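You operate a simulated robot arm through the tools that you are given. There is no shell and no other tool. Be economical: measure what you need, move in short steps, check, and stop when the job is done.

You run a simulated two-armed robot. Do the job below in one go: nothing can be reset, and whatever is moved stays where it is left.

Task
Load the tall grey block and a spacer; clamp TIGHT, squaring paddle down.
Fine: wind the empty clamp up first; take the pale spacer; tray back in before winding; the dark spacer and other blocks stay.

It is judged by the outcome, as a careful person would: the job done as asked, and still so three seconds after it is handed in. It fails if anything else is knocked over, pushed out of place, dropped, spilled or broken.

Robot
Two 7-joint arms with two-finger parallel grippers on one trunk, on a base that drives. Base frame: it is fixed to the floor where the robot stands at the start and does not move with it; the origin is under the middle of the robot, x ahead of it, y to its left, z up; the surface under the hand at the start is at about z = 850. Readings come in mm, degrees, newtons and seconds.
The left shoulder is at the start at [71, 156, 1205], the right one opposite. Places, roughly: clamp tray [700, 0, 900]; top of the clamp tray [700, 0, 900]; top of the grey slat block [500, 400, 900]. Payload 3.91 kg a hand.
The TCP of each hand is the grasp point between the finger pads, 30 mm short of the fingertips. In the tool frame z runs along the fingers and y along their closing line. The gripper opens to 110 mm. The fingers are 20 mm wide and 10 mm thick; the gripper's body (48 by 112 mm) begins 55 mm behind the TCP.
Orientation is that of the tool frame in the base frame, as a unit quaternion [w, x, y, z]. With the fingers straight down and closing along the base's y, the tool's x points along the base's -x, its y along +y and its z along -z.

Tools
- The arms move only by the tool step_arm. It takes "left_steps", "right_steps" or both (then of equal length, played together; a hand with none holds still); each is a list of rows, each an object of numbers (a shift or turn left out is 0, a gripper value left out holds the last): "dx", "dy", "dz": the shift along the tool's x, y, z in m; "rx", "ry", "rz": the turn, a rotation vector about the tool's x, y, z in degrees; "fingers": the opening, from 0 (shut) to 1 (fully open). In form: [{"dx": .., "dy": .., "dz": .., "rx": .., "ry": .., "rz": .., "fingers": ..}, ...]. A call has 1 to 12 rows; each row is the pose to reach, as a shift and turn from the pose commanded when the call began, along the tool's axes at that moment. A row lasts 0.2 s, in which the tool goes at most 50 mm and 8.6 degrees; a call with a longer step from one row to the next is refused whole, and so is a gripper value outside its range. Where a pose cannot be reached the arm comes as near as it can. A force on the tool above 90 N (or 10 N above the force at the start of the call, whichever is more), or a blocked arm, ends the call early, and 0.2 s more pass. The fingers move at their own pace (about 108 mm/s each) and stop on an object; they squeeze with about 44 N. The grip force told is the motor's: it shows also when the fingers shut on nothing. Time passes only in rows, and 0.2 s behind the last, so rows that repeat a pose let the fingers close. The reply holds the time, the measured pose of the TCP, the force on the tool along the base axes, the opening and the grip force, in the units named above and with some noise, with the torque about the TCP (base axes, N m) and any sound that the robot's microphone picked up.
- Cameras (640 x 400 px; columns grow to the right, rows downward): "scene" is now at [137.5, 32.2, 1443.1]; the picture's right is [0.36, -0.93, -0.00], its down [-0.42, -0.16, -0.89] and it looks along [0.83, 0.32, -0.45] (base axes); focal length 214 px, centre (320, 200). "left" rides on the left gripper at [72, -17, -103] in its tool frame; the picture's right is [0.23, 0.97, 0.00], its down [-0.76, 0.18, -0.62] and it looks along [-0.61, 0.14, 0.78] (tool axes); focal length 222 px, centre (320, 200). "right" rides on the right gripper at [72, 17, -103] in its tool frame; the picture's right is [-0.23, 0.97, 0.00], its down [-0.76, -0.18, -0.62] and it looks along [-0.61, -0.14, 0.78] (tool axes); focal length 222 px, centre (320, 200). There is no depth. A picture from a camera that has moved, and an enlarged one, comes with that camera's place and axes in the base frame and with its lens.
- snapshot(camera): a new picture of that camera. It takes no simulated time.
- lift_body(by): slides the trunk up (or, below 0, down) by that many mm; the arms and the scene camera ride with it, the base frame stays. It gives what a move gives, with no picture.
- roll_base(legs): drives the robot by 1 to 6 legs, each [ahead, left, turn to the left] in mm, mm and degrees, along the robot's own axes; the way and the turn of a leg run together, so that a leg with both is an arc; at most 1500 mm and 180 degrees a leg. The arms and the cameras ride along, it lands a little off, and it stops where it bumps. It gives what a move gives.
- pan_tilt(pan, tilt): turns the head with the scene camera to pan (to the left, within 86 degrees either way) and tilt (down, from -29 to 69), counted from straight ahead of the robot. It gives what a move gives.
- close_up(camera, box): a new picture of the part [left, top, right, bottom] of that camera's present view, enlarged. It takes no simulated time.
- job_done(): hands the job in; it is judged then, once.

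Go step by step. Nothing tells you exact positions but the pictures and the camera data: compare them with the known pose of the tool, close in by small moves and look again before you grip or let go. The budget is 120 turns and 92 pictures, counting those below and the enlarged ones. Unless the task says otherwise, let go and move clear before handing in, and close with one line.

The tools are called after ">>>" by a JSON object that holds its "fn" and its "kwargs". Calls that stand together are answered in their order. step_arm: Moves the arms, as the interface text tells. Its arguments: {"type":"object","properties":{"left_steps":{"type":"array","items":{"type":"object","properties":{"dx":{"type":"number"},"dy":{"type":"number"},"dz":{"type":"number"},"rx":{"type":"number"},"ry":{"type":"number"},"rz":{"type":"number"},"fingers":{"type":"number"}}}},"right_steps":{"type":"array","items":{"type":"object","properties":{"dx":{"type":"number"},"dy":{"type":"number"},"dz":{"type":"number"},"rx":{"type":"number"},"ry":{"type":"number"},"rz":{"type":"number"},"fingers":{"type":"number"}}}}},"required":[]} The other tools are called the same way: lift_body (by) slides the trunk up or down; roll_base (legs) drives the base; pan_tilt (pan, tilt) turns the head that bears the scene camera; snapshot (camera) takes a picture; close_up (camera, box) takes an enlarged picture of a part of a camera's view; job_done () hands the job in.

At the start:

```text
t: 0.0
left_tool_pos: [588.9, 436.9, 1474.7]
left_ee_rot: [0.0, 0.0, 1.0, 0.0]
left_contact_force: [-0.4, 1.2, 0.4]
left_moment: [0.0, 0.02, 0.0]
left_opening: 110.1
left_grip_force: 0.0
right_tool_pos: [632.8, -103.9, 1443.0]
right_ee_rot: [-0.001, 0.0, 1.0, 0.0]
right_contact_force: [-0.3, -0.2, -0.8]
right_moment: [0.05, -0.01, -0.03]
right_opening: 110.2
right_grip_force: 0.0
trunk travel left (down, up): [-650.0, 290.0]
robot x, y, heading: [-0.3, -0.8, 0.1]
head pan, tilt: [21.1, 26.9]
```

scene: 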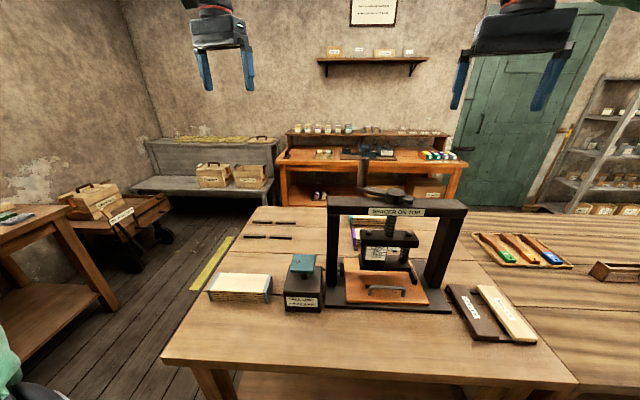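
right: 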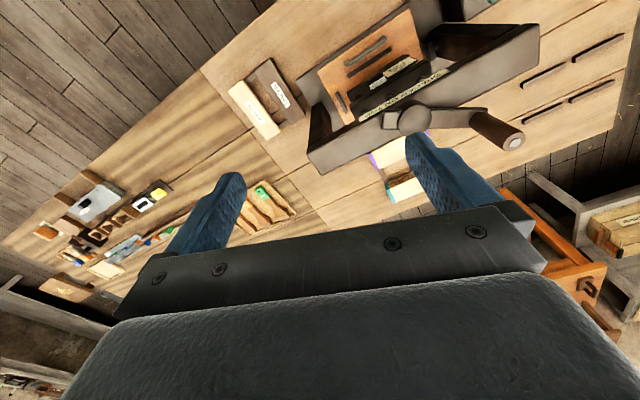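
left: 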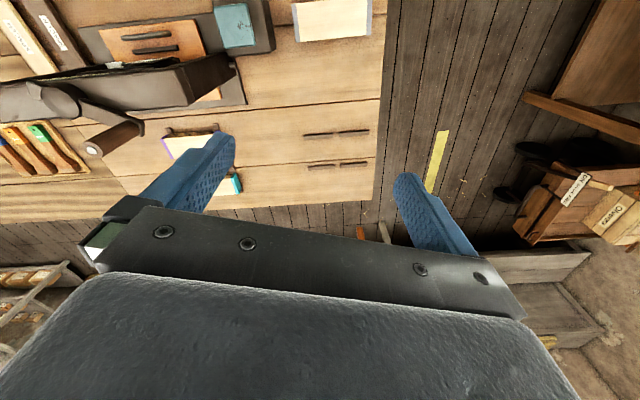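

I see a screw press on the table with a pull-out tray, blocks to its left, and two spacers (dark, pale) to its right. I'll take enlarged looks first.

>>> {"fn": "close_up", "kwargs": {"camera": "scene", "box": [320, 170, 480, 320]}}

>>> {"fn": "close_up", "kwargs": {"camera": "scene", "box": [190, 200, 350, 320]}}

>>> {"fn": "close_up", "kwargs": {"camera": "scene", "box": [420, 220, 580, 350]}}

```text
2.67 times, centred on (400, 245) of scene
camera zoom: at [137.5, 32.2, 1443.1], right [0.36, -0.93, 0.0], down [-0.42, -0.16, -0.89], along [0.83, 0.32, -0.45], focal length 572 px, centre (107, 80)
```

zoom: 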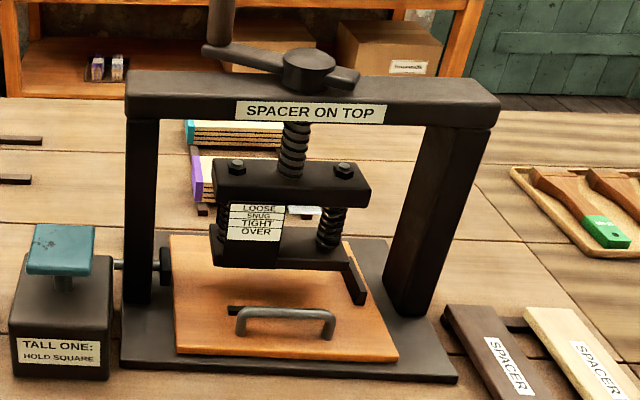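

```text
3.33 times, centred on (270, 260) of scene
camera zoom: at [137.5, 32.2, 1443.1], right [0.36, -0.93, 0.0], down [-0.42, -0.16, -0.89], along [0.83, 0.32, -0.45], focal length 715 px, centre (487, 0)
```

zoom: 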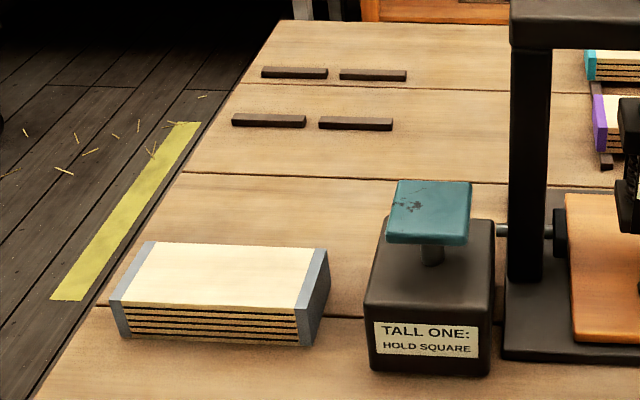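

```text
3.08 times, centred on (500, 285) of scene
camera zoom: at [137.5, 32.2, 1443.1], right [0.36, -0.93, 0.0], down [-0.42, -0.16, -0.89], along [0.83, 0.32, -0.45], focal length 660 px, centre (-234, -62)
```

zoom: 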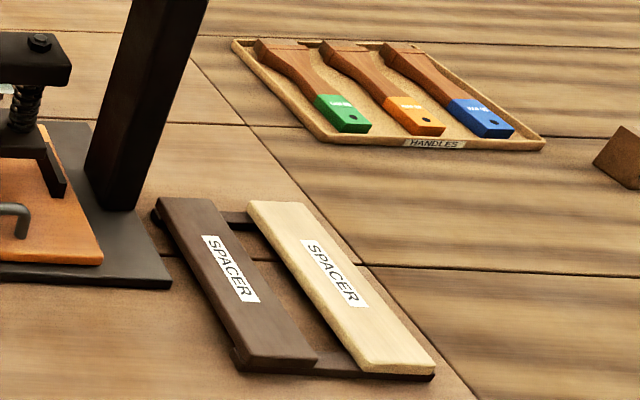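

The block looks to be about 160x70x50 mm at around (500,450), yawed about 17°. The paddle box is left of the press. I'll look more closely at the press and crank from the hand cameras.

>>> {"fn": "close_up", "kwargs": {"camera": "right", "box": [220, 0, 560, 212]}}

>>> {"fn": "pan_tilt", "kwargs": {"pan": 0, "tilt": 40}}

>>> {"fn": "snapshot", "kwargs": {"camera": "scene"}}

```text
1.88 times, centred on (390, 106) of right
camera zoom: at [559.3, -87.0, 1548.0], right [0.23, 0.97, 0.0], down [0.76, -0.18, 0.62], along [0.61, -0.14, -0.78], focal length 418 px, centre (188, 377)
```

zoom: 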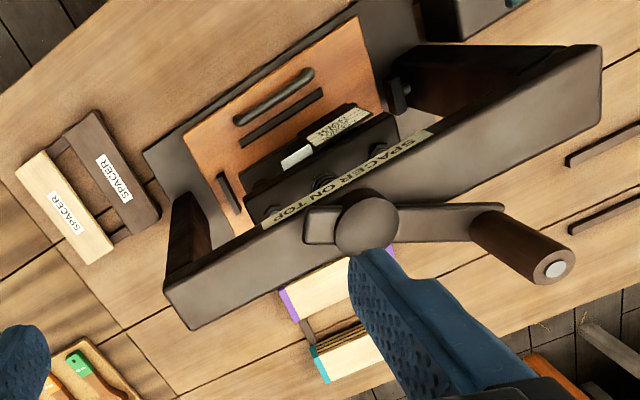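

```text
t: 0.8
left_tool_pos: [587.3, 436.8, 1474.7]
left_ee_rot: [0.0, 0.0, 1.0, -0.001]
left_contact_force: [-0.8, -0.3, -0.5]
left_moment: [-0.02, -0.01, 0.0]
left_opening: 109.6
left_grip_force: 0.0
right_tool_pos: [632.6, -103.9, 1443.5]
right_ee_rot: [0.0, 0.0, 1.0, 0.0]
right_contact_force: [0.6, 0.3, -0.3]
right_moment: [0.0, -0.01, 0.0]
right_opening: 109.9
right_grip_force: 0.1
trunk travel left (down, up): [-650.0, 290.0]
robot x, y, heading: [-2.0, 1.4, 0.4]
head pan, tilt: [0.0, 40.0]
```

```text
84 pictures are left
camera scene: at [137.1, -0.6, 1422.9], right [0.0, -1.0, 0.0], down [-0.64, 0.0, -0.77], along [0.77, 0.0, -0.64], focal length 214 px, centre (320, 200)
```

scene: 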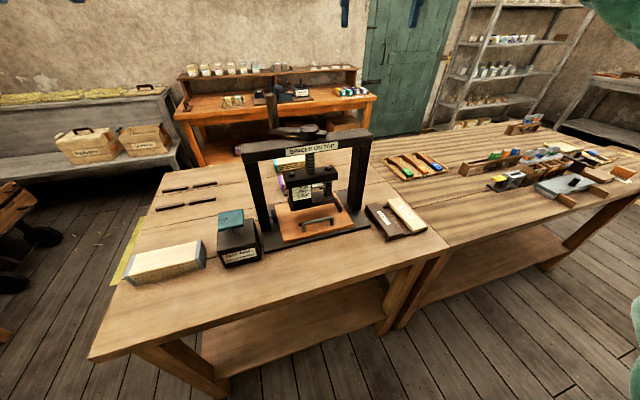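

>>> {"fn": "close_up", "kwargs": {"camera": "scene", "box": [230, 110, 390, 260]}}

>>> {"fn": "close_up", "kwargs": {"camera": "scene", "box": [110, 180, 270, 300]}}

>>> {"fn": "close_up", "kwargs": {"camera": "scene", "box": [340, 170, 460, 270]}}

```text
2.67 times, centred on (310, 185) of scene
camera zoom: at [137.1, -0.6, 1422.9], right [0.0, -1.0, 0.0], down [-0.64, 0.0, -0.77], along [0.77, 0.0, -0.64], focal length 572 px, centre (347, 240)
```

zoom: 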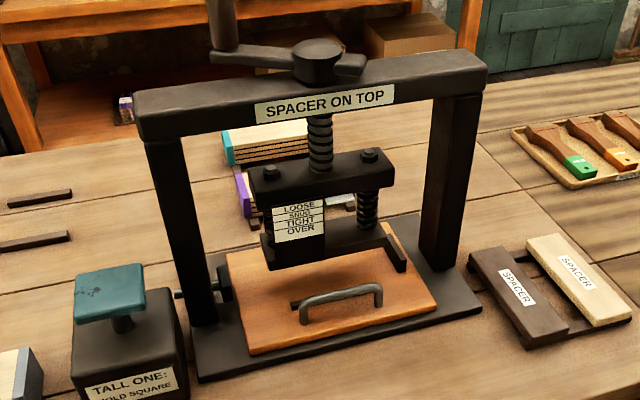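

```text
3.33 times, centred on (190, 240) of scene
camera zoom: at [137.1, -0.6, 1422.9], right [0.0, -1.0, 0.0], down [-0.64, 0.0, -0.77], along [0.77, 0.0, -0.64], focal length 715 px, centre (753, 67)
```

zoom: 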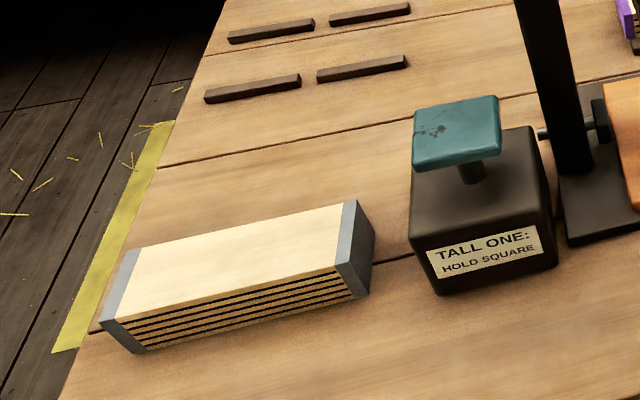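

```text
4.00 times, centred on (400, 220) of scene
camera zoom: at [137.1, -0.6, 1422.9], right [0.0, -1.0, 0.0], down [-0.64, 0.0, -0.77], along [0.77, 0.0, -0.64], focal length 858 px, centre (0, 120)
```

zoom: 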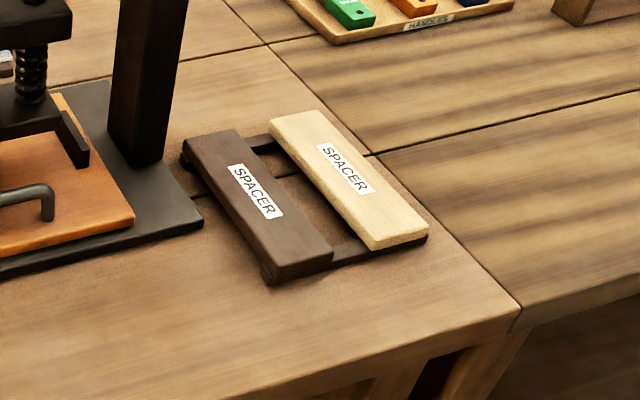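

The press, table and spacers are yawed about 18.5° relative to me. I'll turn the robot square to the table and shift a little right so both arms cover the work.

>>> {"fn": "roll_base", "kwargs": {"legs": [[0, 0, 18.5], [0, -100, 0]]}}

>>> {"fn": "pan_tilt", "kwargs": {"pan": 0, "tilt": 45}}

>>> {"fn": "snapshot", "kwargs": {"camera": "scene"}}

>>> {"fn": "close_up", "kwargs": {"camera": "scene", "box": [220, 100, 460, 250]}}

>>> {"fn": "snapshot", "kwargs": {"camera": "right"}}

```text
t: 3.0
left_tool_pos: [451.7, 503.0, 1475.4]
left_ee_rot: [-0.001, -0.159, 0.987, 0.0]
left_contact_force: [-0.3, 0.0, 1.4]
left_moment: [0.02, 0.02, 0.0]
left_opening: 110.1
left_grip_force: 0.1
right_tool_pos: [664.2, 4.3, 1443.1]
right_ee_rot: [0.0, -0.16, 0.987, 0.0]
right_contact_force: [-0.3, -0.2, 1.0]
right_moment: [-0.01, -0.02, -0.01]
right_opening: 110.2
right_grip_force: 0.1
trunk travel left (down, up): [-650.0, 290.0]
robot x, y, heading: [31.4, -97.7, 18.3]
head pan, tilt: [0.0, 40.0]
```

```text
t: 3.7
left_tool_pos: [452.0, 502.1, 1475.5]
left_ee_rot: [0.0, -0.16, 0.987, 0.0]
left_contact_force: [-0.1, -0.2, 0.3]
left_moment: [0.01, 0.04, 0.01]
left_opening: 109.9
left_grip_force: 0.1
right_tool_pos: [665.3, 4.4, 1443.0]
right_ee_rot: [-0.001, -0.16, 0.987, 0.0]
right_contact_force: [-0.6, 0.5, -0.3]
right_moment: [0.0, 0.0, 0.0]
right_opening: 110.0
right_grip_force: 0.0
trunk travel left (down, up): [-650.0, 290.0]
robot x, y, heading: [33.7, -94.1, 18.5]
head pan, tilt: [0.0, 45.0]
```

```text
80 pictures are left
camera scene: at [159.0, -56.2, 1415.6], right [0.32, -0.95, 0.0], down [-0.67, -0.22, -0.71], along [0.67, 0.22, -0.71], focal length 214 px, centre (320, 200)
```

scene: 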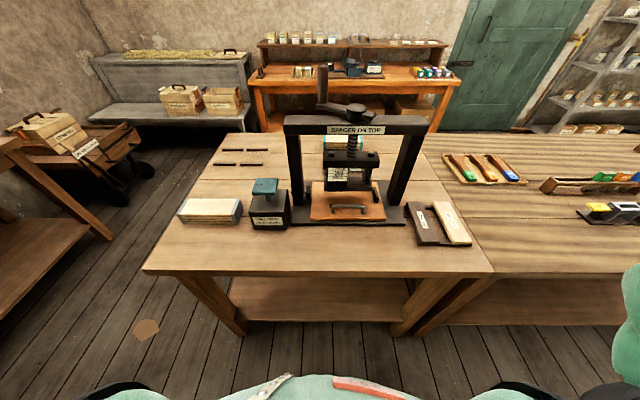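

```text
2.67 times, centred on (340, 175) of scene
camera zoom: at [159.0, -56.2, 1415.6], right [0.32, -0.95, 0.0], down [-0.67, -0.22, -0.71], along [0.67, 0.22, -0.71], focal length 572 px, centre (267, 267)
```

zoom: 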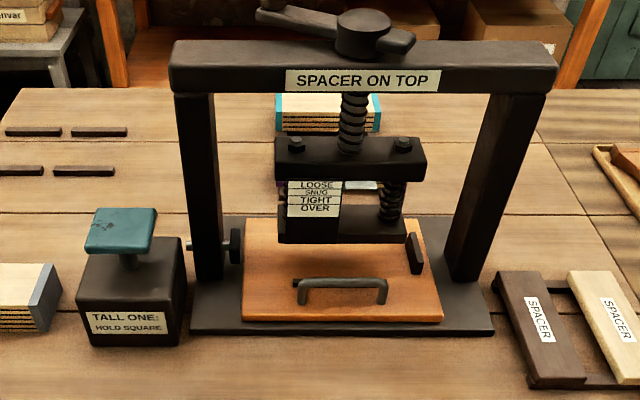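

```text
78 pictures are left
camera right: at [590.8, -3.2, 1547.9], right [-0.09, 1.0, 0.0], down [0.78, 0.07, 0.62], along [0.62, 0.06, -0.78], focal length 222 px, centre (320, 200)
```

right: 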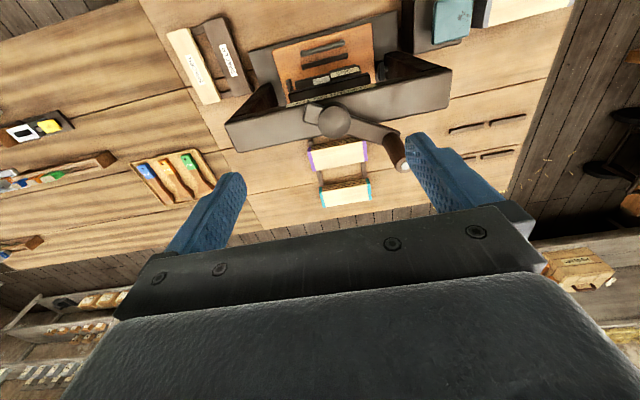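

I'm square to the press now. The crank knob is around s≈728, l≈-110 in my rotated frame, with its top near z 1272. I'll bring the right hand above it and look.

>>> {"fn": "step_arm", "kwargs": {"right_steps": [{"dx": -0.024, "dy": 0.024, "dz": 0.02}, {"dx": -0.048, "dy": 0.048, "dz": 0.04}, {"dx": -0.071, "dy": 0.071, "dz": 0.05}, {"dx": -0.095, "dy": 0.096, "dz": 0.06}]}}

>>> {"fn": "snapshot", "kwargs": {"camera": "right"}}

>>> {"fn": "close_up", "kwargs": {"camera": "scene", "box": [250, 0, 450, 160]}}

```text
t: 4.7
left_tool_pos: [454.4, 506.8, 1472.0]
left_ee_rot: [-0.001, -0.16, 0.987, -0.001]
left_contact_force: [0.3, -0.1, 0.0]
left_moment: [-0.05, 0.01, -0.01]
left_opening: 110.1
left_grip_force: 0.0
right_tool_pos: [727.1, 127.9, 1382.2]
right_ee_rot: [0.0, -0.16, 0.987, -0.001]
right_contact_force: [0.4, 0.4, -0.1]
right_moment: [0.01, 0.01, -0.01]
right_opening: 110.1
right_grip_force: 0.1
trunk travel left (down, up): [-650.0, 290.0]
robot x, y, heading: [33.2, -99.5, 18.5]
head pan, tilt: [0.0, 45.0]
```

```text
77 pictures are left
camera right: at [651.6, 121.5, 1486.9], right [-0.09, 1.0, 0.0], down [0.78, 0.07, 0.62], along [0.62, 0.06, -0.78], focal length 222 px, centre (320, 200)
```

right: 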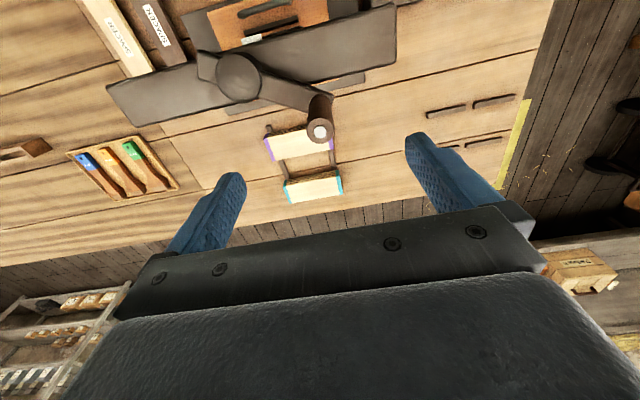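

```text
2.50 times, centred on (350, 80) of scene
camera zoom: at [159.8, -52.6, 1415.3], right [0.32, -0.95, 0.0], down [-0.67, -0.22, -0.71], along [0.67, 0.22, -0.71], focal length 536 px, centre (245, 500)
```

zoom: 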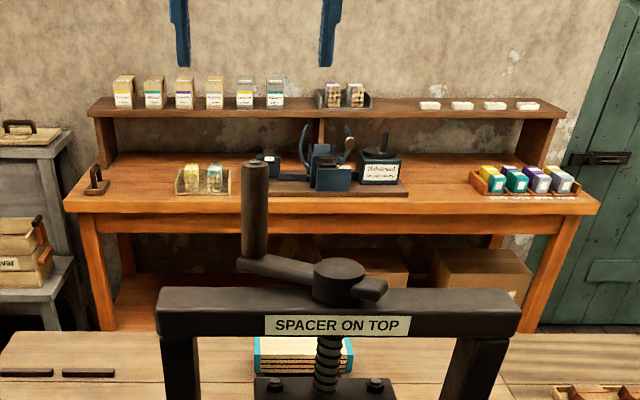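

Knob seen at about s=733, l=-108, top z≈1278; hub at (681,-191). I'll lower the open right hand around the knob and grip.

>>> {"fn": "step_arm", "kwargs": {"right_steps": [{"dx": -0.003, "dz": 0.045}, {"dx": -0.003, "dz": 0.09}, {"dx": -0.003, "dz": 0.137}]}}

>>> {"fn": "snapshot", "kwargs": {"camera": "right"}}

>>> {"fn": "close_up", "kwargs": {"camera": "scene", "box": [250, 0, 450, 160]}}

```text
t: 5.5
left_tool_pos: [452.5, 503.7, 1475.3]
left_ee_rot: [0.0, -0.16, 0.987, 0.0]
left_contact_force: [0.2, -0.7, 0.4]
left_moment: [0.0, 0.04, -0.01]
left_opening: 110.0
left_grip_force: 0.0
right_tool_pos: [728.7, 126.7, 1246.9]
right_ee_rot: [0.0, -0.159, 0.987, 0.001]
right_contact_force: [-0.1, 0.0, -1.0]
right_moment: [-0.01, 0.03, -0.01]
right_opening: 110.0
right_grip_force: 0.0
trunk travel left (down, up): [-650.0, 290.0]
robot x, y, heading: [33.6, -95.4, 18.5]
head pan, tilt: [0.0, 45.0]
```

```text
75 pictures are left
camera right: at [653.5, 120.5, 1351.7], right [-0.09, 1.0, 0.0], down [0.78, 0.07, 0.62], along [0.62, 0.06, -0.78], focal length 222 px, centre (320, 200)
```

right: 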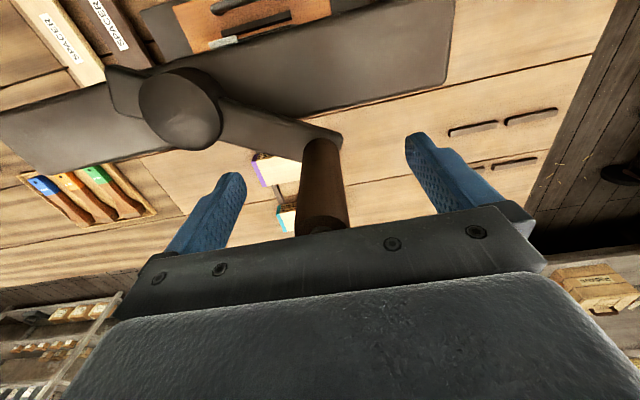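

```text
2.50 times, centred on (350, 80) of scene
camera zoom: at [159.1, -55.6, 1415.7], right [0.32, -0.95, 0.0], down [-0.67, -0.22, -0.71], along [0.67, 0.22, -0.71], focal length 536 px, centre (245, 500)
```

zoom: 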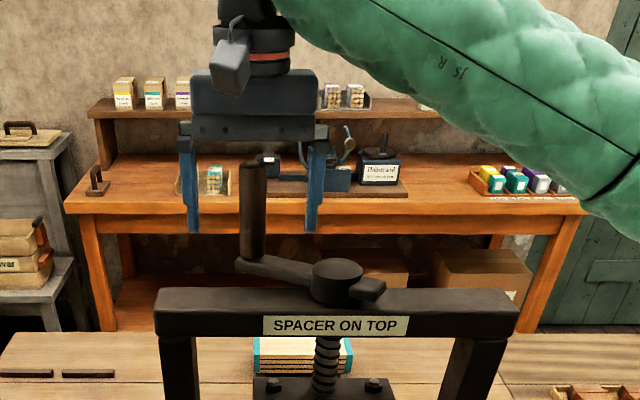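

The knob sits centred between the fingers. Close the grip.

>>> {"fn": "step_arm", "kwargs": {"right_steps": [{"dz": 0.006, "fingers": 0.2}, {"dz": 0.006, "fingers": 0}, {"dz": 0.006, "fingers": 0}, {"dz": 0.006, "fingers": 0}]}}

```text
t: 6.5
left_tool_pos: [452.4, 503.7, 1475.0]
left_ee_rot: [0.0, -0.16, 0.987, 0.0]
left_contact_force: [0.0, -0.3, 0.2]
left_moment: [0.01, 0.0, 0.04]
left_opening: 110.1
left_grip_force: 0.2
right_tool_pos: [728.5, 126.2, 1240.1]
right_ee_rot: [-0.001, -0.16, 0.987, 0.0]
right_contact_force: [0.4, -4.6, -4.5]
right_moment: [0.15, -0.31, -0.02]
right_opening: 27.7
right_grip_force: 44.9
trunk travel left (down, up): [-650.0, 290.0]
robot x, y, heading: [30.9, -92.2, 18.4]
head pan, tilt: [0.0, 45.0]
```

Gripped (knob 28 mm). Trial turn 30° counter-clockwise.

>>> {"fn": "step_arm", "kwargs": {"right_steps": [{"dx": 0.0112, "dy": 0.0057}, {"dx": 0.0226, "dy": 0.0102}, {"dx": 0.0347, "dy": 0.0128}, {"dx": 0.0472, "dy": 0.0142}, {"dx": 0.0472, "dy": 0.0142}]}}

>>> {"fn": "close_up", "kwargs": {"camera": "scene", "box": [250, 80, 450, 240]}}

```text
t: 7.7
left_tool_pos: [453.4, 503.6, 1475.2]
left_ee_rot: [0.0, -0.16, 0.987, 0.0]
left_contact_force: [-0.8, 0.3, 0.5]
left_moment: [-0.02, 0.0, -0.03]
left_opening: 109.8
left_grip_force: 0.0
right_tool_pos: [678.3, 124.8, 1241.2]
right_ee_rot: [0.0, -0.16, 0.987, -0.001]
right_contact_force: [4.9, -7.9, 1.0]
right_moment: [-0.24, -0.36, -0.03]
right_opening: 27.4
right_grip_force: 45.3
trunk travel left (down, up): [-650.0, 290.0]
robot x, y, heading: [30.3, -94.4, 18.4]
head pan, tilt: [0.0, 45.0]
```

```text
2.50 times, centred on (350, 160) of scene
camera zoom: at [159.1, -55.6, 1415.6], right [0.32, -0.95, 0.0], down [-0.67, -0.22, -0.71], along [0.67, 0.22, -0.71], focal length 536 px, centre (245, 300)
```

zoom: 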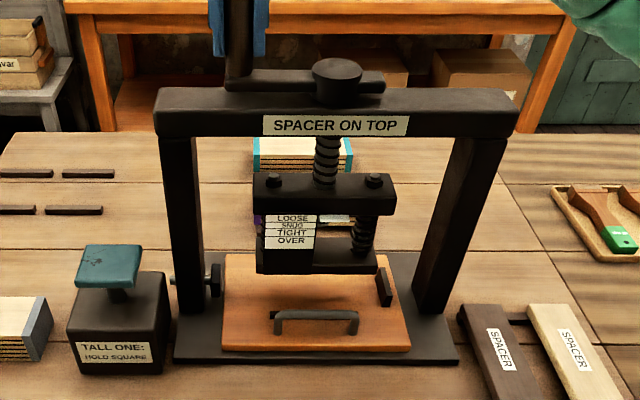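

It turns freely. Continue the counter-clockwise winding, 240°.

>>> {"fn": "step_arm", "kwargs": {"right_steps": [{"dx": 0.0326, "dy": -0.005}, {"dx": 0.0617, "dy": -0.0206}, {"dx": 0.0836, "dy": -0.0453}, {"dx": 0.0958, "dy": -0.0759}, {"dx": 0.0968, "dy": -0.1089}, {"dx": 0.0864, "dy": -0.1402}, {"dx": 0.066, "dy": -0.1661}, {"dx": 0.0379, "dy": -0.1835}, {"dx": 0.0056, "dy": -0.1902}, {"dx": -0.027, "dy": -0.1854}, {"dx": -0.0561, "dy": -0.1698}, {"dx": -0.078, "dy": -0.1451}]}}

>>> {"fn": "close_up", "kwargs": {"camera": "scene", "box": [250, 80, 450, 240]}}

```text
t: 8.9
left_tool_pos: [447.4, 506.2, 1474.6]
left_ee_rot: [0.001, -0.161, 0.987, -0.001]
left_contact_force: [0.9, -1.1, 0.6]
left_moment: [0.03, 0.01, -0.02]
left_opening: 110.3
left_grip_force: 0.0
right_tool_pos: [614.5, -1.0, 1240.0]
right_ee_rot: [-0.002, -0.167, 0.986, 0.002]
right_contact_force: [-24.2, 27.6, 5.2]
right_moment: [-2.76, -0.12, 0.1]
right_opening: 27.7
right_grip_force: 44.8
trunk travel left (down, up): [-650.0, 290.0]
robot x, y, heading: [32.0, -95.1, 18.6]
head pan, tilt: [0.0, 45.0]
stopped in row 6 (right hand): the force on the tool passed its limit at 95 N (the readings are from after the stop); the commanded pose is now the measured one
```

```text
2.50 times, centred on (350, 160) of scene
camera zoom: at [154.9, -52.1, 1415.9], right [0.32, -0.95, 0.0], down [-0.67, -0.23, -0.71], along [0.67, 0.22, -0.71], focal length 536 px, centre (245, 300)
```

zoom: 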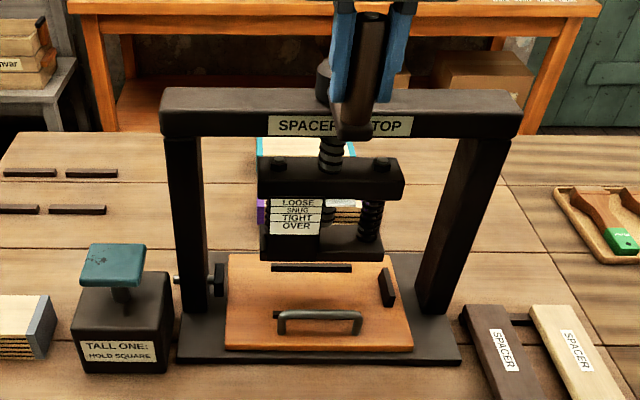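

Winding CCW raises the platen. Fitting a circle to the poses gives hub (680,-193), R 97.3; I'll continue with the better radius.

>>> {"fn": "step_arm", "kwargs": {"right_steps": [{"dx": -0.005, "dy": -0.03, "rz": 0.8}, {"dx": -0.019, "dy": -0.057, "rz": 0.8}, {"dx": -0.0407, "dy": -0.0784, "rz": 0.8}, {"dx": -0.0679, "dy": -0.092, "rz": 0.8}, {"dx": -0.098, "dy": -0.0966, "rz": 0.8}, {"dx": -0.128, "dy": -0.0916, "rz": 0.8}, {"dx": -0.155, "dy": -0.0776, "rz": 0.8}, {"dx": -0.1764, "dy": -0.0559, "rz": 0.8}, {"dx": -0.19, "dy": -0.0287, "rz": 0.8}, {"dx": -0.1947, "dy": 0.0014, "rz": 0.8}, {"dx": -0.1897, "dy": 0.0315, "rz": 0.8}, {"dx": -0.1757, "dy": 0.0585, "rz": 0.8}]}}

>>> {"fn": "close_up", "kwargs": {"camera": "scene", "box": [250, 80, 450, 240]}}

```text
t: 9.2
left_tool_pos: [445.8, 509.0, 1475.3]
left_ee_rot: [0.001, -0.162, 0.987, 0.0]
left_contact_force: [-0.1, -0.7, -0.4]
left_moment: [0.1, 0.03, 0.0]
left_opening: 110.1
left_grip_force: 0.0
right_tool_pos: [616.4, -0.7, 1239.7]
right_ee_rot: [-0.001, -0.17, 0.985, 0.008]
right_contact_force: [-15.9, 42.0, 13.0]
right_moment: [-3.02, 0.15, 0.07]
right_opening: 28.2
right_grip_force: 45.3
trunk travel left (down, up): [-650.0, 290.0]
robot x, y, heading: [31.0, -95.0, 18.9]
head pan, tilt: [0.0, 45.0]
stopped in row 1 (right hand): the force on the tool passed its limit at 93 N (the readings are from after the stop); the commanded pose is now the measured one
```

```text
2.50 times, centred on (350, 160) of scene
camera zoom: at [155.6, -51.2, 1415.9], right [0.32, -0.95, 0.0], down [-0.67, -0.23, -0.71], along [0.67, 0.23, -0.71], focal length 536 px, centre (245, 300)
```

zoom: 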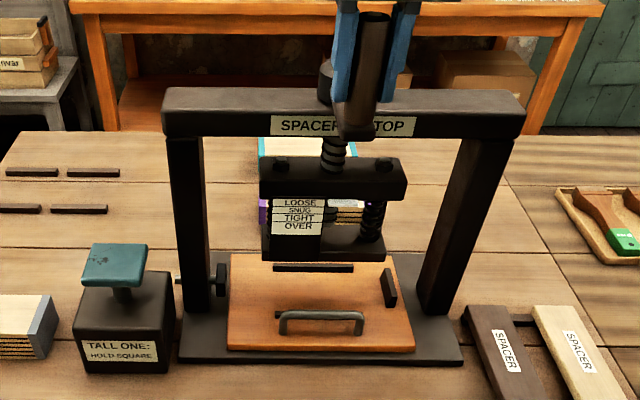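

The crank stopped about 123° round with force along its path. I'll check what blocks it.

>>> {"fn": "snapshot", "kwargs": {"camera": "right"}}

>>> {"fn": "snapshot", "kwargs": {"camera": "scene"}}

>>> {"fn": "snapshot", "kwargs": {"camera": "left"}}

```text
70 pictures are left
camera right: at [542.1, -10.6, 1344.8], right [-0.11, 0.99, 0.01], down [0.78, 0.08, 0.62], along [0.62, 0.08, -0.78], focal length 222 px, centre (320, 200)
```

right: 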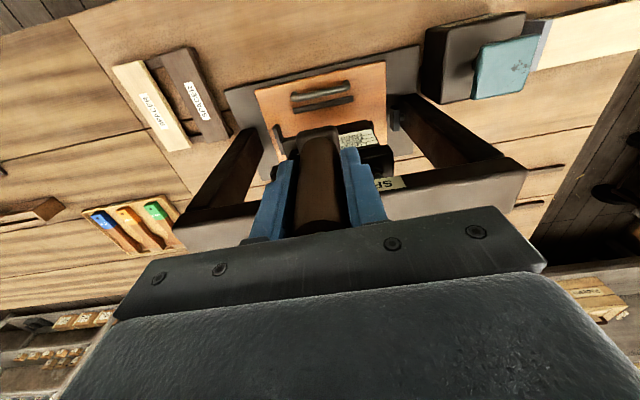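

```text
69 pictures are left
camera scene: at [155.6, -51.2, 1415.9], right [0.32, -0.95, 0.0], down [-0.67, -0.23, -0.71], along [0.67, 0.23, -0.71], focal length 214 px, centre (320, 200)
```

scene: 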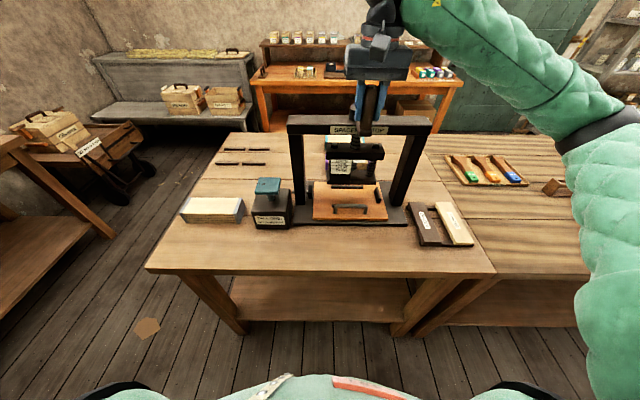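

```text
68 pictures are left
camera left: at [382.5, 468.2, 1579.3], right [-0.53, 0.85, 0.0], down [0.66, 0.41, 0.62], along [0.53, 0.33, -0.78], focal length 222 px, centre (320, 200)
```

left: 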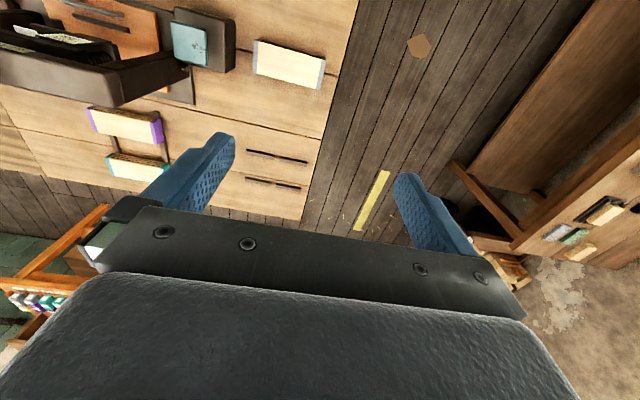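

Nothing is in the way; this looks like the screw's upper stop, with the platen about 95 mm above the tray. I'll relax, release the knob, and lift clear.

>>> {"fn": "step_arm", "kwargs": {"right_steps": [{"dy": 0.004}, {"dy": 0.004, "fingers": 0.5}, {"dy": 0.004, "fingers": 0.6}, {"dy": 0.004, "dz": -0.04}, {"dy": 0.004, "dz": -0.08}, {"dy": 0.004, "dz": -0.12}]}}

>>> {"fn": "close_up", "kwargs": {"camera": "scene", "box": [250, 80, 450, 240]}}

>>> {"fn": "close_up", "kwargs": {"camera": "scene", "box": [160, 150, 300, 240]}}

```text
t: 10.6
left_tool_pos: [447.8, 505.0, 1476.4]
left_ee_rot: [0.001, -0.161, 0.987, 0.001]
left_contact_force: [-0.7, 0.0, 0.6]
left_moment: [-0.02, -0.04, -0.02]
left_opening: 110.1
left_grip_force: 0.0
right_tool_pos: [616.7, -2.4, 1358.3]
right_ee_rot: [-0.002, -0.169, 0.986, 0.005]
right_contact_force: [-1.1, 0.5, -0.1]
right_moment: [-0.01, -0.02, 0.04]
right_opening: 66.0
right_grip_force: 0.0
trunk travel left (down, up): [-650.0, 290.0]
robot x, y, heading: [30.8, -96.3, 18.7]
head pan, tilt: [0.0, 45.0]
```

```text
2.50 times, centred on (350, 160) of scene
camera zoom: at [156.4, -53.9, 1415.6], right [0.32, -0.95, 0.0], down [-0.67, -0.23, -0.71], along [0.67, 0.23, -0.71], focal length 536 px, centre (245, 300)
```

zoom: 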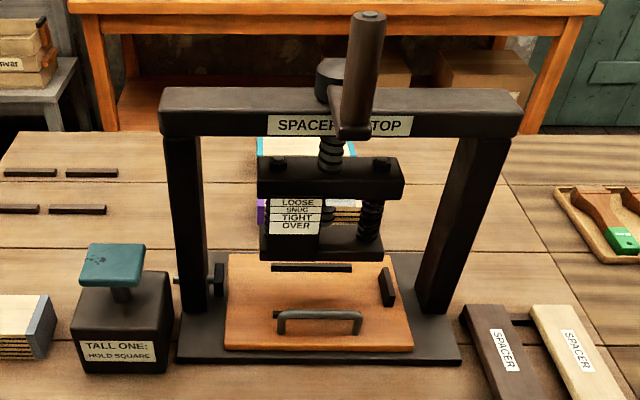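

```text
4.44 times, centred on (230, 195) of scene
camera zoom: at [156.4, -53.9, 1415.6], right [0.32, -0.95, 0.0], down [-0.67, -0.23, -0.71], along [0.67, 0.23, -0.71], focal length 953 px, centre (720, 222)
```

zoom: 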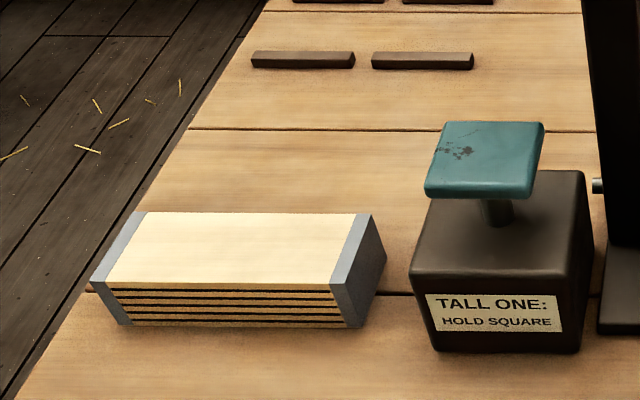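

Platen is up, block is about 175x80x42 with its centre at s≈627, l≈265. For the tray I'll use a tilted hand so the wrist stays clear of the knob; first I back the robot off 120 mm for more room.

>>> {"fn": "roll_base", "kwargs": {"legs": [[-120, 0, 0]]}}

>>> {"fn": "snapshot", "kwargs": {"camera": "scene"}}

>>> {"fn": "close_up", "kwargs": {"camera": "scene", "box": [270, 130, 430, 230]}}

```text
t: 11.9
left_tool_pos: [333.5, 466.6, 1474.6]
left_ee_rot: [0.0, -0.162, 0.987, 0.0]
left_contact_force: [-0.1, -0.7, 0.4]
left_moment: [-0.01, -0.01, 0.02]
left_opening: 109.8
left_grip_force: 0.0
right_tool_pos: [503.0, -40.9, 1358.0]
right_ee_rot: [-0.002, -0.169, 0.986, 0.007]
right_contact_force: [-0.7, 0.3, 0.6]
right_moment: [-0.01, -0.02, -0.02]
right_opening: 65.9
right_grip_force: 0.1
trunk travel left (down, up): [-650.0, 290.0]
robot x, y, heading: [-84.0, -134.5, 18.7]
head pan, tilt: [0.0, 45.0]
```

```text
65 pictures are left
camera scene: at [43.2, -92.6, 1415.5], right [0.32, -0.95, 0.0], down [-0.67, -0.23, -0.71], along [0.67, 0.23, -0.71], focal length 214 px, centre (320, 200)
```

scene: 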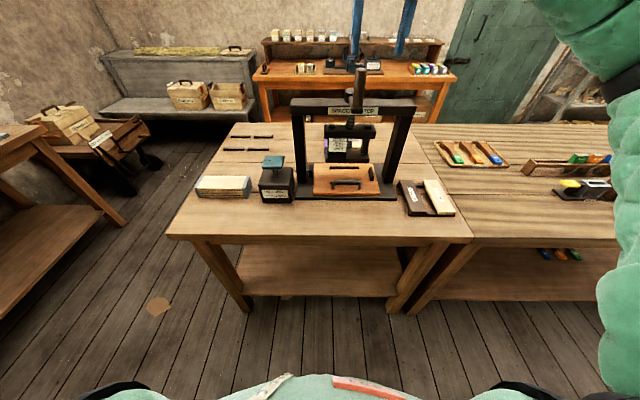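

```text
4.00 times, centred on (350, 180) of scene
camera zoom: at [43.2, -92.6, 1415.5], right [0.32, -0.95, 0.0], down [-0.67, -0.23, -0.71], along [0.67, 0.23, -0.71], focal length 858 px, centre (200, 280)
```

zoom: 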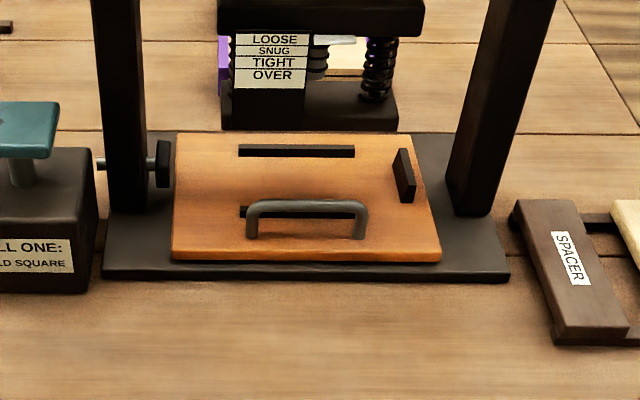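

Handle bar lies at about s=603, l=-197, z≈910 (frame at heading 18.7°). I'll turn the right hand 90° so it closes fore-aft.

>>> {"fn": "step_arm", "kwargs": {"right_steps": [{"rz": 8.3, "fingers": 0.34}, {"rz": 16.6}, {"rz": 24.9}, {"rz": 33.2}, {"rz": 41.5}, {"rz": 49.8}, {"rz": 58.1}, {"rz": 66.4}, {"rz": 74.7}, {"rz": 83}, {"rz": 90.8}]}}

```text
t: 14.3
left_tool_pos: [334.7, 467.0, 1476.5]
left_ee_rot: [0.0, -0.162, 0.987, 0.001]
left_contact_force: [0.3, 0.4, -0.6]
left_moment: [0.0, 0.0, -0.02]
left_opening: 109.9
left_grip_force: 0.1
right_tool_pos: [502.6, -41.3, 1359.5]
right_ee_rot: [-0.006, 0.585, 0.811, 0.005]
right_contact_force: [-0.2, 0.2, 0.0]
right_moment: [0.02, 0.04, 0.02]
right_opening: 37.3
right_grip_force: 0.1
trunk travel left (down, up): [-650.0, 290.0]
robot x, y, heading: [-84.1, -134.8, 18.6]
head pan, tilt: [0.0, 45.0]
```

>>> {"fn": "step_arm", "kwargs": {"right_steps": [{"dz": 0.0433, "rx": -3.75, "dx": 0.003}, {"dz": 0.0866, "rx": -7.5, "dx": 0.003}, {"dz": 0.1299, "rx": -11.25, "dx": 0.003}, {"dz": 0.1732, "rx": -15, "dx": 0.003}, {"dz": 0.2165, "rx": -18.75, "dx": 0.003, "dy": 0.02}, {"dz": 0.2598, "rx": -22.5, "dx": 0.003, "dy": 0.04}, {"dz": 0.3031, "rx": -26.25, "dx": 0.003, "dy": 0.06}, {"dz": 0.3465, "rx": -30, "dx": 0.003, "dy": 0.081}, {"dz": 0.3465, "rx": -30, "dx": 0.003, "dy": 0.081}]}}

>>> {"fn": "close_up", "kwargs": {"camera": "scene", "box": [270, 110, 430, 230]}}

>>> {"fn": "snapshot", "kwargs": {"camera": "right"}}

```text
t: 16.3
left_tool_pos: [333.6, 467.4, 1476.1]
left_ee_rot: [0.001, -0.162, 0.987, 0.001]
left_contact_force: [-0.2, 0.5, -0.2]
left_moment: [0.01, 0.0, 0.02]
left_opening: 110.0
left_grip_force: 0.0
right_tool_pos: [576.1, -6.8, 1011.6]
right_ee_rot: [0.145, 0.565, 0.783, 0.214]
right_contact_force: [0.9, -0.4, -0.3]
right_moment: [-0.02, -0.03, -0.01]
right_opening: 37.3
right_grip_force: 0.0
trunk travel left (down, up): [-650.0, 290.0]
robot x, y, heading: [-80.8, -137.7, 18.9]
head pan, tilt: [0.0, 45.0]
```

```text
3.33 times, centred on (350, 170) of scene
camera zoom: at [42.7, -92.6, 1415.7], right [0.32, -0.95, 0.0], down [-0.67, -0.23, -0.71], along [0.67, 0.23, -0.71], focal length 715 px, centre (220, 300)
```

zoom: 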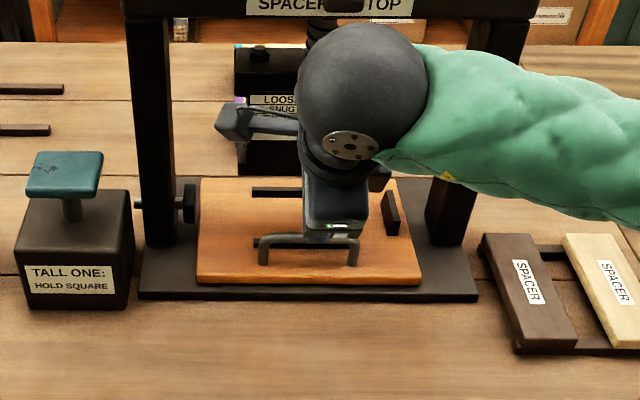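

```text
62 pictures are left
camera right: at [518.3, 48.0, 1111.4], right [0.87, 0.05, 0.48], down [-0.2, -0.88, 0.44], along [0.44, -0.48, -0.76], focal length 222 px, centre (320, 200)
```

right: 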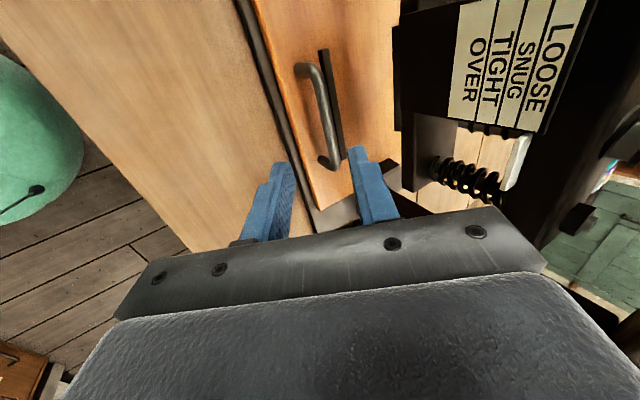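

The handle is lined up between the fingers. I'll advance along the tool, look again, then grip.

>>> {"fn": "step_arm", "kwargs": {"right_steps": [{"dz": 0.04, "dy": -0.001}, {"dz": 0.075, "dy": -0.001}, {"dz": 0.075, "dy": -0.001}]}}

>>> {"fn": "close_up", "kwargs": {"camera": "right", "box": [200, 40, 460, 240]}}

```text
t: 17.1
left_tool_pos: [334.6, 466.7, 1476.7]
left_ee_rot: [0.0, -0.163, 0.987, 0.001]
left_contact_force: [-0.5, 0.0, 0.1]
left_moment: [0.02, 0.0, 0.01]
left_opening: 110.0
left_grip_force: 0.1
right_tool_pos: [611.1, 4.1, 946.5]
right_ee_rot: [0.145, 0.565, 0.784, 0.213]
right_contact_force: [0.1, 0.4, 0.8]
right_moment: [0.0, 0.0, -0.01]
right_opening: 37.4
right_grip_force: 0.1
trunk travel left (down, up): [-650.0, 290.0]
robot x, y, heading: [-81.8, -134.2, 18.9]
head pan, tilt: [0.0, 45.0]
```

```text
2.00 times, centred on (330, 140) of right
camera zoom: at [553.3, 60.1, 1045.9], right [0.87, 0.05, 0.48], down [-0.2, -0.88, 0.44], along [0.44, -0.48, -0.76], focal length 444 px, centre (300, 320)
```

zoom: 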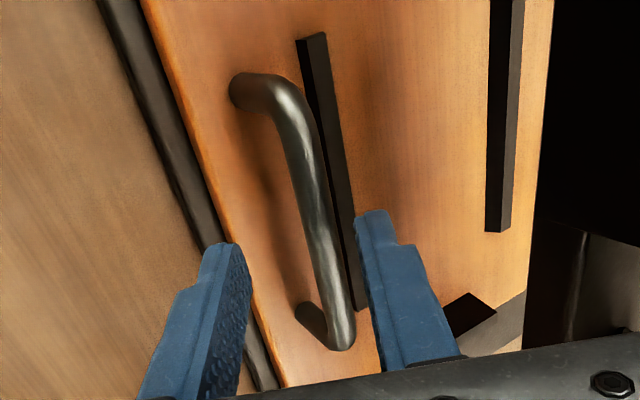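

>>> {"fn": "step_arm", "kwargs": {"right_steps": [{"dz": 0.012, "dy": 0.004}, {"dz": 0.022, "dy": 0.004}, {"dz": 0.022, "dy": 0.004, "fingers": 0.1}, {"dz": 0.022, "dy": 0.004, "fingers": 0}, {"dz": 0.022, "dy": 0.004, "fingers": 0}]}}

>>> {"fn": "close_up", "kwargs": {"camera": "right", "box": [200, 40, 460, 240]}}

```text
t: 18.3
left_tool_pos: [333.5, 467.1, 1475.7]
left_ee_rot: [0.0, -0.162, 0.987, 0.002]
left_contact_force: [-0.1, -0.2, -1.1]
left_moment: [0.02, -0.01, -0.01]
left_opening: 110.0
left_grip_force: 0.0
right_tool_pos: [625.6, 8.5, 930.1]
right_ee_rot: [0.145, 0.565, 0.784, 0.214]
right_contact_force: [2.0, 0.5, 7.7]
right_moment: [0.35, 0.04, -0.45]
right_opening: 11.4
right_grip_force: 44.9
trunk travel left (down, up): [-650.0, 290.0]
robot x, y, heading: [-82.9, -134.6, 18.5]
head pan, tilt: [0.0, 45.0]
```

```text
2.00 times, centred on (330, 140) of right
camera zoom: at [566.9, 64.8, 1029.9], right [0.87, 0.05, 0.48], down [-0.2, -0.88, 0.44], along [0.44, -0.48, -0.76], focal length 444 px, centre (300, 320)
```

zoom: 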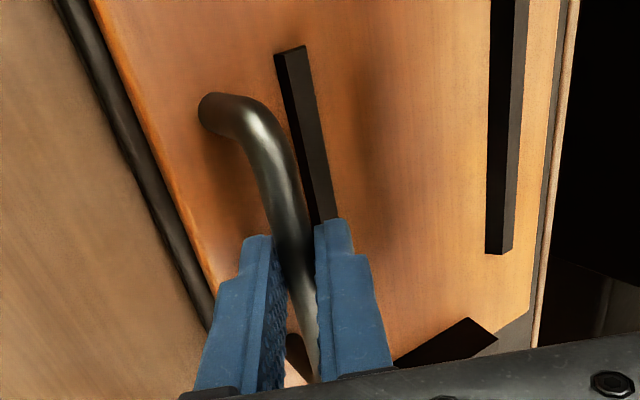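

Handle gripped. Pull the tray straight out.

>>> {"fn": "step_arm", "kwargs": {"right_steps": [{"dy": -0.0173, "dz": -0.01}, {"dy": -0.0346, "dz": -0.02}, {"dy": -0.052, "dz": -0.03}, {"dy": -0.0693, "dz": -0.04}, {"dy": -0.0866, "dz": -0.05}, {"dy": -0.1039, "dz": -0.06}]}}

>>> {"fn": "snapshot", "kwargs": {"camera": "scene"}}

```text
t: 19.7
left_tool_pos: [333.8, 467.6, 1475.8]
left_ee_rot: [0.001, -0.163, 0.987, 0.001]
left_contact_force: [0.7, 0.2, -0.4]
left_moment: [0.0, 0.02, -0.05]
left_opening: 110.0
left_grip_force: 0.1
right_tool_pos: [510.5, -28.5, 930.2]
right_ee_rot: [0.146, 0.565, 0.784, 0.213]
right_contact_force: [-0.7, 2.9, 1.4]
right_moment: [-0.01, -0.05, -0.63]
right_opening: 11.7
right_grip_force: 44.8
trunk travel left (down, up): [-650.0, 290.0]
robot x, y, heading: [-82.0, -137.9, 18.6]
head pan, tilt: [0.0, 45.0]
```

```text
59 pictures are left
camera scene: at [42.9, -92.4, 1415.5], right [0.32, -0.95, 0.0], down [-0.67, -0.23, -0.71], along [0.67, 0.23, -0.71], focal length 214 px, centre (320, 200)
```

scene: 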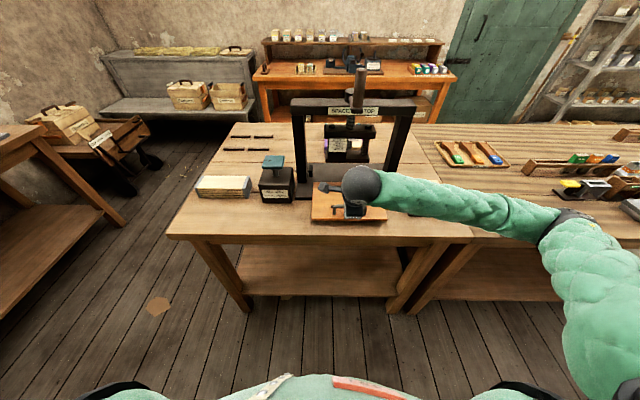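

>>> {"fn": "step_arm", "kwargs": {"right_steps": [{"dy": -0.0173, "dz": -0.01}, {"dy": -0.0303, "dz": -0.0175}, {"dy": -0.0433, "dz": -0.025}, {"dy": -0.052, "dz": -0.03}, {"dy": -0.052, "dz": -0.03}]}}

>>> {"fn": "close_up", "kwargs": {"camera": "scene", "box": [220, 100, 460, 260]}}

```text
t: 20.9
left_tool_pos: [335.7, 469.7, 1473.6]
left_ee_rot: [0.0, -0.164, 0.986, 0.001]
left_contact_force: [-0.7, -0.5, 0.3]
left_moment: [0.02, -0.06, 0.02]
left_opening: 110.4
left_grip_force: 0.2
right_tool_pos: [465.3, -44.2, 932.2]
right_ee_rot: [0.149, 0.567, 0.781, 0.218]
right_contact_force: [37.5, 20.6, -13.8]
right_moment: [0.63, -0.37, 0.05]
right_opening: 12.0
right_grip_force: 44.5
trunk travel left (down, up): [-650.0, 290.0]
robot x, y, heading: [-79.7, -132.2, 18.9]
head pan, tilt: [0.0, 45.0]
stopped in row 5 (right hand): the force on the tool passed its limit at 95 N (the readings are from after the stop); the commanded pose is now the measured one
```

```text
2.50 times, centred on (340, 180) of scene
camera zoom: at [47.1, -91.3, 1414.9], right [0.32, -0.95, 0.0], down [-0.67, -0.23, -0.71], along [0.67, 0.23, -0.71], focal length 536 px, centre (270, 250)
```

zoom: 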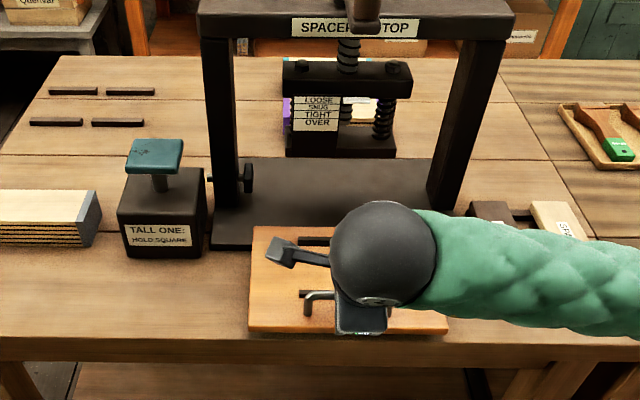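

The tray is at its stop, pulled about 165 mm out. Relax, open, and back the right hand away.

>>> {"fn": "step_arm", "kwargs": {"right_steps": [{"dy": 0.003, "dz": 0.002}, {"dy": 0.003, "dz": 0.002, "fingers": 0.34}, {"dy": 0.003, "dz": 0.002, "fingers": 0.34}, {"dy": 0.003, "dz": -0.04}, {"dy": 0.003, "dz": -0.08}, {"dy": 0.003, "dz": -0.12}, {"dy": 0.015, "dz": -0.165, "rx": 6}, {"dy": 0.03, "dz": -0.2, "rx": 12}, {"dy": 0.05, "dz": -0.24, "rx": 18}, {"dy": 0.07, "dz": -0.28, "rx": 24}, {"dy": 0.09, "dz": -0.32, "rx": 30.5}]}}

>>> {"fn": "snapshot", "kwargs": {"camera": "scene"}}

>>> {"fn": "close_up", "kwargs": {"camera": "scene", "box": [270, 150, 410, 250]}}

>>> {"fn": "close_up", "kwargs": {"camera": "scene", "box": [380, 150, 500, 240]}}

```text
t: 23.3
left_tool_pos: [334.2, 468.5, 1475.7]
left_ee_rot: [0.001, -0.163, 0.987, 0.001]
left_contact_force: [-0.6, 0.2, -0.1]
left_moment: [-0.01, 0.0, 0.0]
left_opening: 109.9
left_grip_force: 0.0
right_tool_pos: [380.7, -76.9, 1256.3]
right_ee_rot: [-0.006, 0.585, 0.811, 0.004]
right_contact_force: [0.0, 0.1, -0.1]
right_moment: [0.0, -0.01, 0.0]
right_opening: 37.4
right_grip_force: 0.1
right hand out of reach, approached as far as the arm can: row 4, 5, 6, 7, 8
trunk travel left (down, up): [-650.0, 290.0]
robot x, y, heading: [-79.6, -135.4, 19.0]
head pan, tilt: [0.0, 45.0]
```

```text
57 pictures are left
camera scene: at [44.8, -92.2, 1415.5], right [0.32, -0.95, 0.0], down [-0.67, -0.23, -0.71], along [0.67, 0.23, -0.71], focal length 214 px, centre (320, 200)
```

scene: 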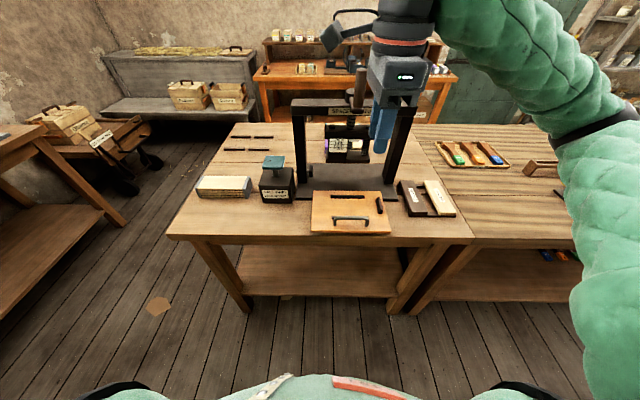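

```text
4.00 times, centred on (340, 200) of scene
camera zoom: at [44.8, -92.2, 1415.5], right [0.32, -0.95, 0.0], down [-0.67, -0.23, -0.71], along [0.67, 0.23, -0.71], focal length 858 px, centre (240, 200)
```

zoom: 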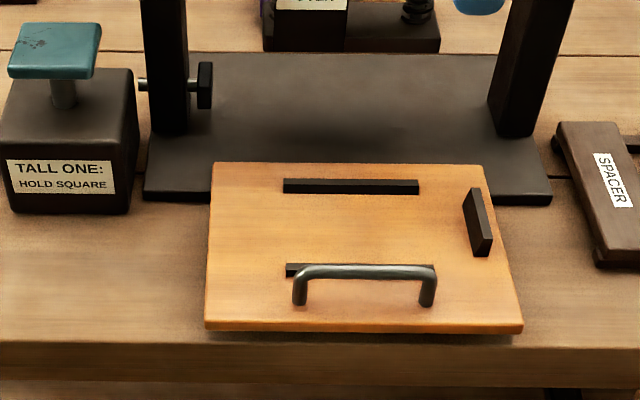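

```text
4.44 times, centred on (440, 195) of scene
camera zoom: at [44.8, -92.2, 1415.5], right [0.32, -0.95, 0.0], down [-0.67, -0.23, -0.71], along [0.67, 0.23, -0.71], focal length 953 px, centre (-213, 222)
```

zoom: 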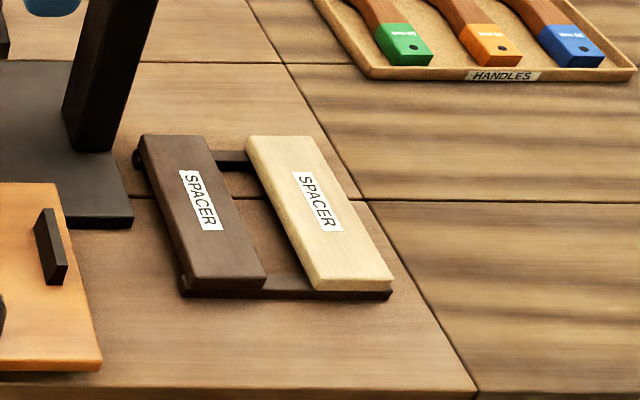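

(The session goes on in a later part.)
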